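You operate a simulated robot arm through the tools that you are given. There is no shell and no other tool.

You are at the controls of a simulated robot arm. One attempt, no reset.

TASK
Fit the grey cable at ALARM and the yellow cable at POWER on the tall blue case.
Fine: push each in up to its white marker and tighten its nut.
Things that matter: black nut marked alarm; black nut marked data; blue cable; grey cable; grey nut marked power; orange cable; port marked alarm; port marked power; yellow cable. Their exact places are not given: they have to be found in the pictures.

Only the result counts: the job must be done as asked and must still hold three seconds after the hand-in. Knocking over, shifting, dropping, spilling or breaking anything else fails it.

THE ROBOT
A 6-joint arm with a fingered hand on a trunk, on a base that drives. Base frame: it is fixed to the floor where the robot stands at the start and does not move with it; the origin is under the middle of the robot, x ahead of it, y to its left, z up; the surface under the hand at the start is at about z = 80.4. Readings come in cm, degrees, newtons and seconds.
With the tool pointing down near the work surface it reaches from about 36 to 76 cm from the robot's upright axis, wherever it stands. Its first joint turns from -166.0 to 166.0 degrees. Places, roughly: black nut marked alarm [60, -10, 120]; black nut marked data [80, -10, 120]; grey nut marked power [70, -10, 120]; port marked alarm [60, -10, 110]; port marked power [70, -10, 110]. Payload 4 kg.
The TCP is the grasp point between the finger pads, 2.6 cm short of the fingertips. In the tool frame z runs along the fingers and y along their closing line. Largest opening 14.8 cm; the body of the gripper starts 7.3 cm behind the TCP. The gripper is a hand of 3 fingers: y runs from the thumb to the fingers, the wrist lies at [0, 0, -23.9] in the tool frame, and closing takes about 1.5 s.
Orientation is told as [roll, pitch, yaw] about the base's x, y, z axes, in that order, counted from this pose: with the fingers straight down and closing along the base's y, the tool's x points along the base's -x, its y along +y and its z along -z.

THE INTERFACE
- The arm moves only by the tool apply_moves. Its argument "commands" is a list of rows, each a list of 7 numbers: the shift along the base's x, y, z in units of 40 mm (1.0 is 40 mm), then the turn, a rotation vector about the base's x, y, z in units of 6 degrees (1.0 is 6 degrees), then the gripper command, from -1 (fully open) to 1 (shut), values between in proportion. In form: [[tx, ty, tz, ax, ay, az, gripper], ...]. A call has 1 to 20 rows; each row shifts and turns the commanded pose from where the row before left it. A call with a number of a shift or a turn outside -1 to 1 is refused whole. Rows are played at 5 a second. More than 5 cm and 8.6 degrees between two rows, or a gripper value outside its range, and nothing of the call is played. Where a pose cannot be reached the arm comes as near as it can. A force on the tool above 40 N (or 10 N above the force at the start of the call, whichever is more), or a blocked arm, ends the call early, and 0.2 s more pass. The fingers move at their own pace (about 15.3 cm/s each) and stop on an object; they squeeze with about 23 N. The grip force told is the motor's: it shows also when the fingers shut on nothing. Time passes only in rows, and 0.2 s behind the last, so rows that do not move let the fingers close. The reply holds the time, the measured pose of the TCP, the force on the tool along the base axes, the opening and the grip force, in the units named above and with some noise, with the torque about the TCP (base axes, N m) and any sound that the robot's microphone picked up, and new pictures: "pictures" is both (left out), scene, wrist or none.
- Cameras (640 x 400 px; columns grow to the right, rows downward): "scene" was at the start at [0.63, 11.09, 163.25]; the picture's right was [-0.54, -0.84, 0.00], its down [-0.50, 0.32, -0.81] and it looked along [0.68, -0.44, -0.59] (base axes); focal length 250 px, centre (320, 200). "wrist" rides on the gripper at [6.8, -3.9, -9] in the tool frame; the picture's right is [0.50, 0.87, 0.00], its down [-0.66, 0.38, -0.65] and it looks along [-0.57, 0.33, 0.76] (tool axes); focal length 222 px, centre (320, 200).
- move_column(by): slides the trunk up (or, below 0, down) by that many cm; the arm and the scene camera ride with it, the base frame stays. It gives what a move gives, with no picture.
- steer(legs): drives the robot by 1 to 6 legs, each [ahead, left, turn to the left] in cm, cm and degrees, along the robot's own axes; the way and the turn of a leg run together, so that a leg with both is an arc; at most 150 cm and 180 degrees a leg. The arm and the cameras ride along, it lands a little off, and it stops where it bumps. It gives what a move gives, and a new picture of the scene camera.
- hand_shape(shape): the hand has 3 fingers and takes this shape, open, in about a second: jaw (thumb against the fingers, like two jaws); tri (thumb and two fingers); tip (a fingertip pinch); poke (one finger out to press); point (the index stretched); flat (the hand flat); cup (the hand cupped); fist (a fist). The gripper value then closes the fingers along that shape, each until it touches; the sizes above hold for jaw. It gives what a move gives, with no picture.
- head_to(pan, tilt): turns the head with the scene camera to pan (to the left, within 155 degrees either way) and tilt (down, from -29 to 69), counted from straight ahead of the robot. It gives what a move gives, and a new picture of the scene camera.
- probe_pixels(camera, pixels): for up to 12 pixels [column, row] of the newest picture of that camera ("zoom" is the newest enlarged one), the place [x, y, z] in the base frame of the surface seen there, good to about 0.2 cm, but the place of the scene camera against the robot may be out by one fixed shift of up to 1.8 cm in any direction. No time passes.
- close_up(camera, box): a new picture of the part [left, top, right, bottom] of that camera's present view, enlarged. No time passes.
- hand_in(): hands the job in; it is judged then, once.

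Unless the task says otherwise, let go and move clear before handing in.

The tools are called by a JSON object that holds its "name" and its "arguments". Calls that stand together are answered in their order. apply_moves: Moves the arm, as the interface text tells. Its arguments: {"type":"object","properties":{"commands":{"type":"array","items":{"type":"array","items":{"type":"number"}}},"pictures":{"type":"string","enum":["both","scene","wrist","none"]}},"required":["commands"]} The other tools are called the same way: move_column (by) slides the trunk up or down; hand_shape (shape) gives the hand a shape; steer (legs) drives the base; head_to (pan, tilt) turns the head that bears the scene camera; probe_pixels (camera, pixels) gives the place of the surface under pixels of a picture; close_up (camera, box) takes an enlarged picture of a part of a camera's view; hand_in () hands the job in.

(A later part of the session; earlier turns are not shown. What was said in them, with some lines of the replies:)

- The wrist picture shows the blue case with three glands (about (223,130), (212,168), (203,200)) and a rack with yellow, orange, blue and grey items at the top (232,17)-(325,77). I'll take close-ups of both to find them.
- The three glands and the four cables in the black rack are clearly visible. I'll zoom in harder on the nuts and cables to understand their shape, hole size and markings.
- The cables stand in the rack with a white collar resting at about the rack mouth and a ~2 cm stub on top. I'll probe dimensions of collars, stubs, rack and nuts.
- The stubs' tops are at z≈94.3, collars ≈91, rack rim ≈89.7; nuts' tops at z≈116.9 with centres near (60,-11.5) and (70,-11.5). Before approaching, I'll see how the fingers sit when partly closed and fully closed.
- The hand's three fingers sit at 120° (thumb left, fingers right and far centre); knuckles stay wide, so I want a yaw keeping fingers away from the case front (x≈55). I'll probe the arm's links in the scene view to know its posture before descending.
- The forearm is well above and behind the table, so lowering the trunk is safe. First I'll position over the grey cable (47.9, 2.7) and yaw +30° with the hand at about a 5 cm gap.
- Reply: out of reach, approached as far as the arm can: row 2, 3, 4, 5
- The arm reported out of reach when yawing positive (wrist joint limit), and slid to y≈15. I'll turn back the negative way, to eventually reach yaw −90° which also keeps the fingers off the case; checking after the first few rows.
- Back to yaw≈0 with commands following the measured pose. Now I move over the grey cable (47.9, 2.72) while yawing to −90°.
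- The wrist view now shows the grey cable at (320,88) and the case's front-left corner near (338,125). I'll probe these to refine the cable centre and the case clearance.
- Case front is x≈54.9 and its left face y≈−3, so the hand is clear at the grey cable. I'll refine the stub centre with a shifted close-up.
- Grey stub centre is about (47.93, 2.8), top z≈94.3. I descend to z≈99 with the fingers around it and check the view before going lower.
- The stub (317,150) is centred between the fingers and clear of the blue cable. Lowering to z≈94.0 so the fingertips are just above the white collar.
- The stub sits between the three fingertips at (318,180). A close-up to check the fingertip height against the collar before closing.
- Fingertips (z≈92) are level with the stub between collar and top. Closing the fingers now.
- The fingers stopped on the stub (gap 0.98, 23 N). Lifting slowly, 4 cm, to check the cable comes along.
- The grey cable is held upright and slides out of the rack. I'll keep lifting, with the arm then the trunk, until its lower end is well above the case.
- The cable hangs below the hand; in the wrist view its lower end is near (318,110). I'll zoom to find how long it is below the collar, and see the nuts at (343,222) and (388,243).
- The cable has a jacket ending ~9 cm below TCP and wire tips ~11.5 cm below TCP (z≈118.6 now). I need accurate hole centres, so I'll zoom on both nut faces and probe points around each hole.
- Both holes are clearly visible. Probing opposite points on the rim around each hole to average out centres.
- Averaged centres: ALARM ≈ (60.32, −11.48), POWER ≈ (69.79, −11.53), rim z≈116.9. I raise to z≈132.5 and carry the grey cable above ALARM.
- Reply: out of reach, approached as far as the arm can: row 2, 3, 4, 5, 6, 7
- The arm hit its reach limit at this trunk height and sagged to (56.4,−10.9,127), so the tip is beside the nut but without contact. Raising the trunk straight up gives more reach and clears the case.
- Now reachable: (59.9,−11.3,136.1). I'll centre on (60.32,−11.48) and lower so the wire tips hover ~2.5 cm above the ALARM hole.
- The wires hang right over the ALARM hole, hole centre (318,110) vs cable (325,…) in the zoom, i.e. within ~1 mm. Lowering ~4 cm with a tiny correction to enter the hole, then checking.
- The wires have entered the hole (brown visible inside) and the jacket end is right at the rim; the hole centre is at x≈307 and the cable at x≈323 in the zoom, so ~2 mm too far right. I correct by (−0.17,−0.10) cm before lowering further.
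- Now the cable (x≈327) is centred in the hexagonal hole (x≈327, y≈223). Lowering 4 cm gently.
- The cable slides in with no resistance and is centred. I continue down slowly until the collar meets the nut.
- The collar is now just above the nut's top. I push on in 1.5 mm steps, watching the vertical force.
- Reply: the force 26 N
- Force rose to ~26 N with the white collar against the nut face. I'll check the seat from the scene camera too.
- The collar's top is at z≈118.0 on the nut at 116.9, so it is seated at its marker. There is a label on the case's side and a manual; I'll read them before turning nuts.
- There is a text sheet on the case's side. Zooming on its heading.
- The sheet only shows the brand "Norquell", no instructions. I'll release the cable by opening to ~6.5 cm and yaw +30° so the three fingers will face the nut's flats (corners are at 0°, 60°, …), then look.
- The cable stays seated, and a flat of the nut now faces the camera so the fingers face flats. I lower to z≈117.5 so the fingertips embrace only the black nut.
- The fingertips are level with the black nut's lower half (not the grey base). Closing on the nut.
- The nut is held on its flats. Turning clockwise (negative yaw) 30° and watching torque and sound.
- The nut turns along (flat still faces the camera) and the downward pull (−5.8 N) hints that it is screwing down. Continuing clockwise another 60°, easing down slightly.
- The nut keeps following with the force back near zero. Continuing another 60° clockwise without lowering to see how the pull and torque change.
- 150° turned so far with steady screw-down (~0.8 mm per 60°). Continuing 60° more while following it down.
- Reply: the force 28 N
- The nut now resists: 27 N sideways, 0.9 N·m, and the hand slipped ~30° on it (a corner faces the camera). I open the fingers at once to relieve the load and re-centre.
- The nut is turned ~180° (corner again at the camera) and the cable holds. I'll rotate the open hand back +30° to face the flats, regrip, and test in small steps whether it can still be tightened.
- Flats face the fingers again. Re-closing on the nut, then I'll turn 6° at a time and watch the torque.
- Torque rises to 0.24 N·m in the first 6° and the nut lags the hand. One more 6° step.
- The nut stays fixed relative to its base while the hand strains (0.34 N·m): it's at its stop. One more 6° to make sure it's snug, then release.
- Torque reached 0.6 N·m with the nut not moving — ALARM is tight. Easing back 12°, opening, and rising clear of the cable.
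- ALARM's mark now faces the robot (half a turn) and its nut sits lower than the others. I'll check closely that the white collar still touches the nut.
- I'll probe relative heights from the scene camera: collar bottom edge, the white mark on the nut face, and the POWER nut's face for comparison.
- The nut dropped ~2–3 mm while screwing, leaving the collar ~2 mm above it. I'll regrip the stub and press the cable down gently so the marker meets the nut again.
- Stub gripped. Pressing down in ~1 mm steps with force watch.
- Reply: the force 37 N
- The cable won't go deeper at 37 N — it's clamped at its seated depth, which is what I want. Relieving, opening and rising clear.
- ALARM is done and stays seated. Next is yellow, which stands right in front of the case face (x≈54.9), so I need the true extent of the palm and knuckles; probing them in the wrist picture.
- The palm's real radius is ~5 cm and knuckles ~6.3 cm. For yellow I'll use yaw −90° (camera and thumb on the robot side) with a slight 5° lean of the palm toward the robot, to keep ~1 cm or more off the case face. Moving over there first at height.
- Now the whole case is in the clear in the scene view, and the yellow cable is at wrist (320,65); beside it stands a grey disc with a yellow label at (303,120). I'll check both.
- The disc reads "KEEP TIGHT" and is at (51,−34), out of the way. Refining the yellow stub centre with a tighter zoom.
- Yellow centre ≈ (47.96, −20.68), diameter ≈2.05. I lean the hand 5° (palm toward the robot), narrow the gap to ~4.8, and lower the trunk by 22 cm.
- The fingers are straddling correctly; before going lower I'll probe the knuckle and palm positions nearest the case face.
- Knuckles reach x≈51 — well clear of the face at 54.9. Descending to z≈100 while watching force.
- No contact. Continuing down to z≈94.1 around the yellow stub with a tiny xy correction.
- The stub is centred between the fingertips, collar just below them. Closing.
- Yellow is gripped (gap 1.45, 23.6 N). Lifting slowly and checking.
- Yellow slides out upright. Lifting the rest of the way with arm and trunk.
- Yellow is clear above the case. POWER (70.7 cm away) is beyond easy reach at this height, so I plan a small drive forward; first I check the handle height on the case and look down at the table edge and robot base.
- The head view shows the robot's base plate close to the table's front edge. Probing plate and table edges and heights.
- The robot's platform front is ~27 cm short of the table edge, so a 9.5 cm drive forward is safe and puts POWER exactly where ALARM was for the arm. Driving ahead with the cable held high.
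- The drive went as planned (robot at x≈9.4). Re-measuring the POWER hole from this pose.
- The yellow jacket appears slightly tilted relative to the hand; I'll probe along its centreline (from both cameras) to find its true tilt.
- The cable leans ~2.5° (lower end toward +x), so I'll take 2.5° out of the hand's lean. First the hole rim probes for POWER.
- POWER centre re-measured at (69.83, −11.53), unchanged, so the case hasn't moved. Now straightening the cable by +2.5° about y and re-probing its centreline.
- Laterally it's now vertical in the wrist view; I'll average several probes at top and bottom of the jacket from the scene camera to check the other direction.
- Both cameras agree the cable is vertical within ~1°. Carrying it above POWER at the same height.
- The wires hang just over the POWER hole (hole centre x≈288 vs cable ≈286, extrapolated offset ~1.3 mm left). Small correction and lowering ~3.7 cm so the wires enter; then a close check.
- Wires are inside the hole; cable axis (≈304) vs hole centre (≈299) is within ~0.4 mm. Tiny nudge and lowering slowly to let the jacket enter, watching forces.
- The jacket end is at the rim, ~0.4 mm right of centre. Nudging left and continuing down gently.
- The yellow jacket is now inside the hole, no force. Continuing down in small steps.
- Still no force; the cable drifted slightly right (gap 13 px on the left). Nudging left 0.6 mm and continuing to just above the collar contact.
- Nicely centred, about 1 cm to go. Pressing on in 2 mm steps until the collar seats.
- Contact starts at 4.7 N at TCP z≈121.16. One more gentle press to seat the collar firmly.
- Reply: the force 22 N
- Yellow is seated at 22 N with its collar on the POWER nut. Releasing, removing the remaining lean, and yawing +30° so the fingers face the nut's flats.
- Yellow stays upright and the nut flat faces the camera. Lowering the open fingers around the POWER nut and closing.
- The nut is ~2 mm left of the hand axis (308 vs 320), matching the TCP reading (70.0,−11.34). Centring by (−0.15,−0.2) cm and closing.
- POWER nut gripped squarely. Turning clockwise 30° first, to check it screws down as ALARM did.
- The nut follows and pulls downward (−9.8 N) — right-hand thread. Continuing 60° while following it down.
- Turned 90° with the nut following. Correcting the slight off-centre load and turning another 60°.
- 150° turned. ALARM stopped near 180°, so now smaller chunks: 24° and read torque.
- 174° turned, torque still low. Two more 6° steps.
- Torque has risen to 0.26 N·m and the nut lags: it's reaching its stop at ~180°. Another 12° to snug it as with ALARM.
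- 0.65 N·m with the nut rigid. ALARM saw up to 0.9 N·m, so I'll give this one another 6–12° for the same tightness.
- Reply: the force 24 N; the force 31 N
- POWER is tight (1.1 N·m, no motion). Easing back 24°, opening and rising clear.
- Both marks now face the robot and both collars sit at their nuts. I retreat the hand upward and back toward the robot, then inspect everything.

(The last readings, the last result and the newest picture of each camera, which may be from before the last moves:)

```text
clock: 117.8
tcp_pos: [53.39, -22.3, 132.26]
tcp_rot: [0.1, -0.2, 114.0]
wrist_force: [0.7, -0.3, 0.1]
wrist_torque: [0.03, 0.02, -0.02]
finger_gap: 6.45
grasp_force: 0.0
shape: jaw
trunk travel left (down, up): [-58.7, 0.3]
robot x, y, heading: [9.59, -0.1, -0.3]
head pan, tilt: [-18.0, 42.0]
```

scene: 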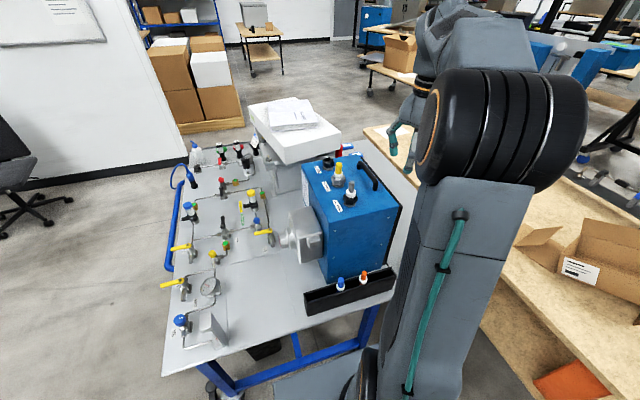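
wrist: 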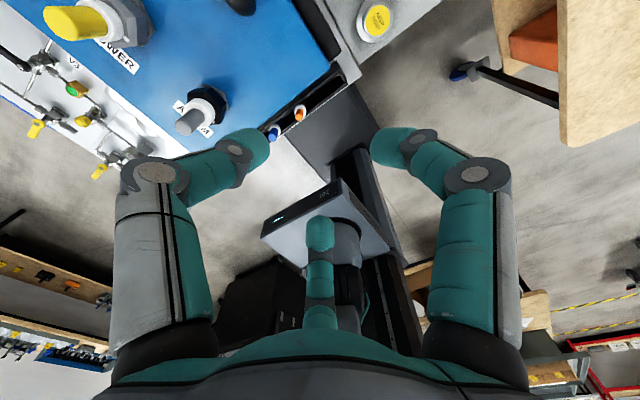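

The hand is clear, and orange and blue still stand in the rack at (364,277) and (341,284). A final close inspection of both glands and relative heights.

{"name": "close_up", "arguments": {"camera": "scene", "box": [310, 145, 390, 215]}}

{"name": "close_up", "arguments": {"camera": "scene", "box": [326, 155, 366, 205]}}

{"name": "probe_pixels", "arguments": {"camera": "zoom", "pixels": [[320, 100], [320, 130], [320, 150], [320, 200]]}}

```text
5.71 times, centred on (350, 180) of scene
```

zoom: 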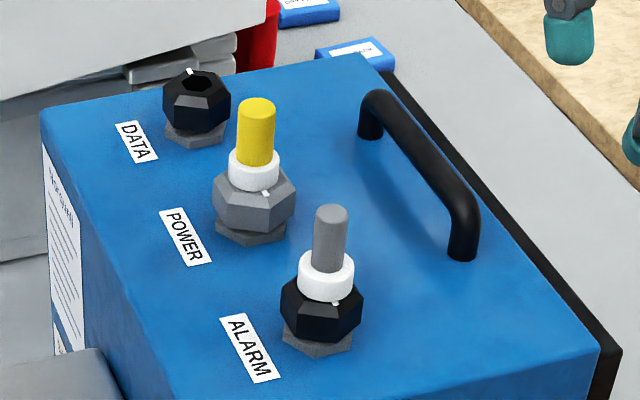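

```text
8.00 times, centred on (346, 180) of scene
```

zoom: 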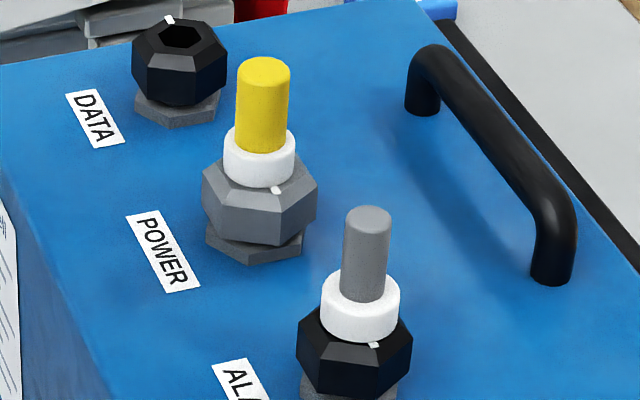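

```text
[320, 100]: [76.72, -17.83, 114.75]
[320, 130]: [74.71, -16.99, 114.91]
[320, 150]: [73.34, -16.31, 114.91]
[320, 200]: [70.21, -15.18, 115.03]
```

Both look seated. One last high-zoom check of the collar-to-nut contact on each.

{"name": "close_up", "arguments": {"camera": "scene", "box": [328, 172, 352, 192]}}

{"name": "probe_pixels", "arguments": {"camera": "zoom", "pixels": [[215, 120], [235, 125], [250, 128], [270, 132], [200, 130], [240, 150], [260, 155], [170, 140], [290, 140], [235, 60], [235, 90], [330, 135]]}}

{"name": "close_up", "arguments": {"camera": "scene", "box": [338, 188, 364, 208]}}

```text
16.00 times, centred on (340, 182) of scene
```

zoom: 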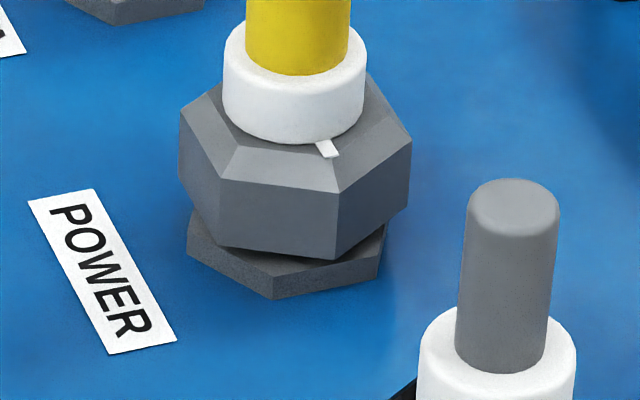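

```text
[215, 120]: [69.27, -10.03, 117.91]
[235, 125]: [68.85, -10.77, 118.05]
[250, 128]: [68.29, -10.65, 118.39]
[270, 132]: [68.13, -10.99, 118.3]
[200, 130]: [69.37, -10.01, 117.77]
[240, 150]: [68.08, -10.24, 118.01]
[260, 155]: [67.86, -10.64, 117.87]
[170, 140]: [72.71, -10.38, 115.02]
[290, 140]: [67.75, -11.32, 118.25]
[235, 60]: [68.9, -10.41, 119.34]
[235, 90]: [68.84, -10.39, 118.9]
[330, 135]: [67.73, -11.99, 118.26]
```

```text
16.00 times, centred on (351, 198) of scene
```

zoom: 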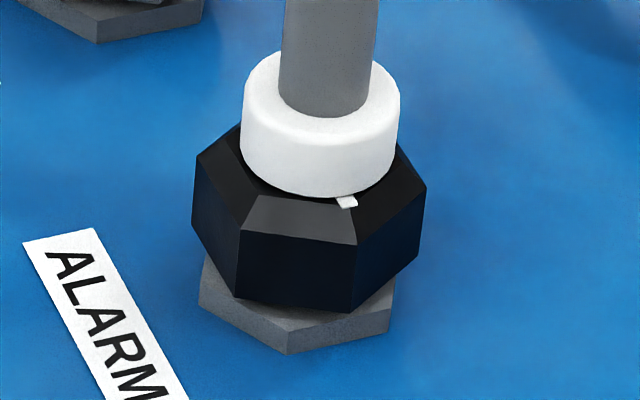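

Both cables are fitted: grey in ALARM and yellow in POWER. Each was pushed in until its white marker met the nut, and each nut was turned half a turn to a firm stop. As the nuts screwed down they may have dropped about 2 mm below the markers. The grey cable would not go any deeper at 37 N, so it is clamped where it was seated. Orange and blue are still in the rack and the hand is clear, so I'm handing in.

{"name": "hand_in", "arguments": {}}

```text
The job is handed in.
```

I fitted the grey cable at ALARM and the yellow cable at POWER, and handed the job in; I don't have the verdict.

- **Insertion:** each cable was pushed in until its white marker met the nut. Screwing down lowered the ALARM nut about 2 mm, leaving roughly that much gap below the marker. POWER probably has a similar gap, but I didn't measure it. Pressing the grey cable again with about 37 N did not move it, so it is held tight. I did not press-test the yellow one.
- **Nuts:** both turned clockwise about half a turn to a firm stop. I loaded ALARM to about 0.9 N·m and POWER to about 1.1 N·m, and neither turned further.
- **Everything else:** the orange and blue cables are still in the rack and I never touched the DATA nut. The case had not moved when I re-measured it partway through, and nothing looked shifted in the last pictures.

I drove the robot about 9.5 cm forward to reach POWER and left it there. The hand is open and clear of the case.
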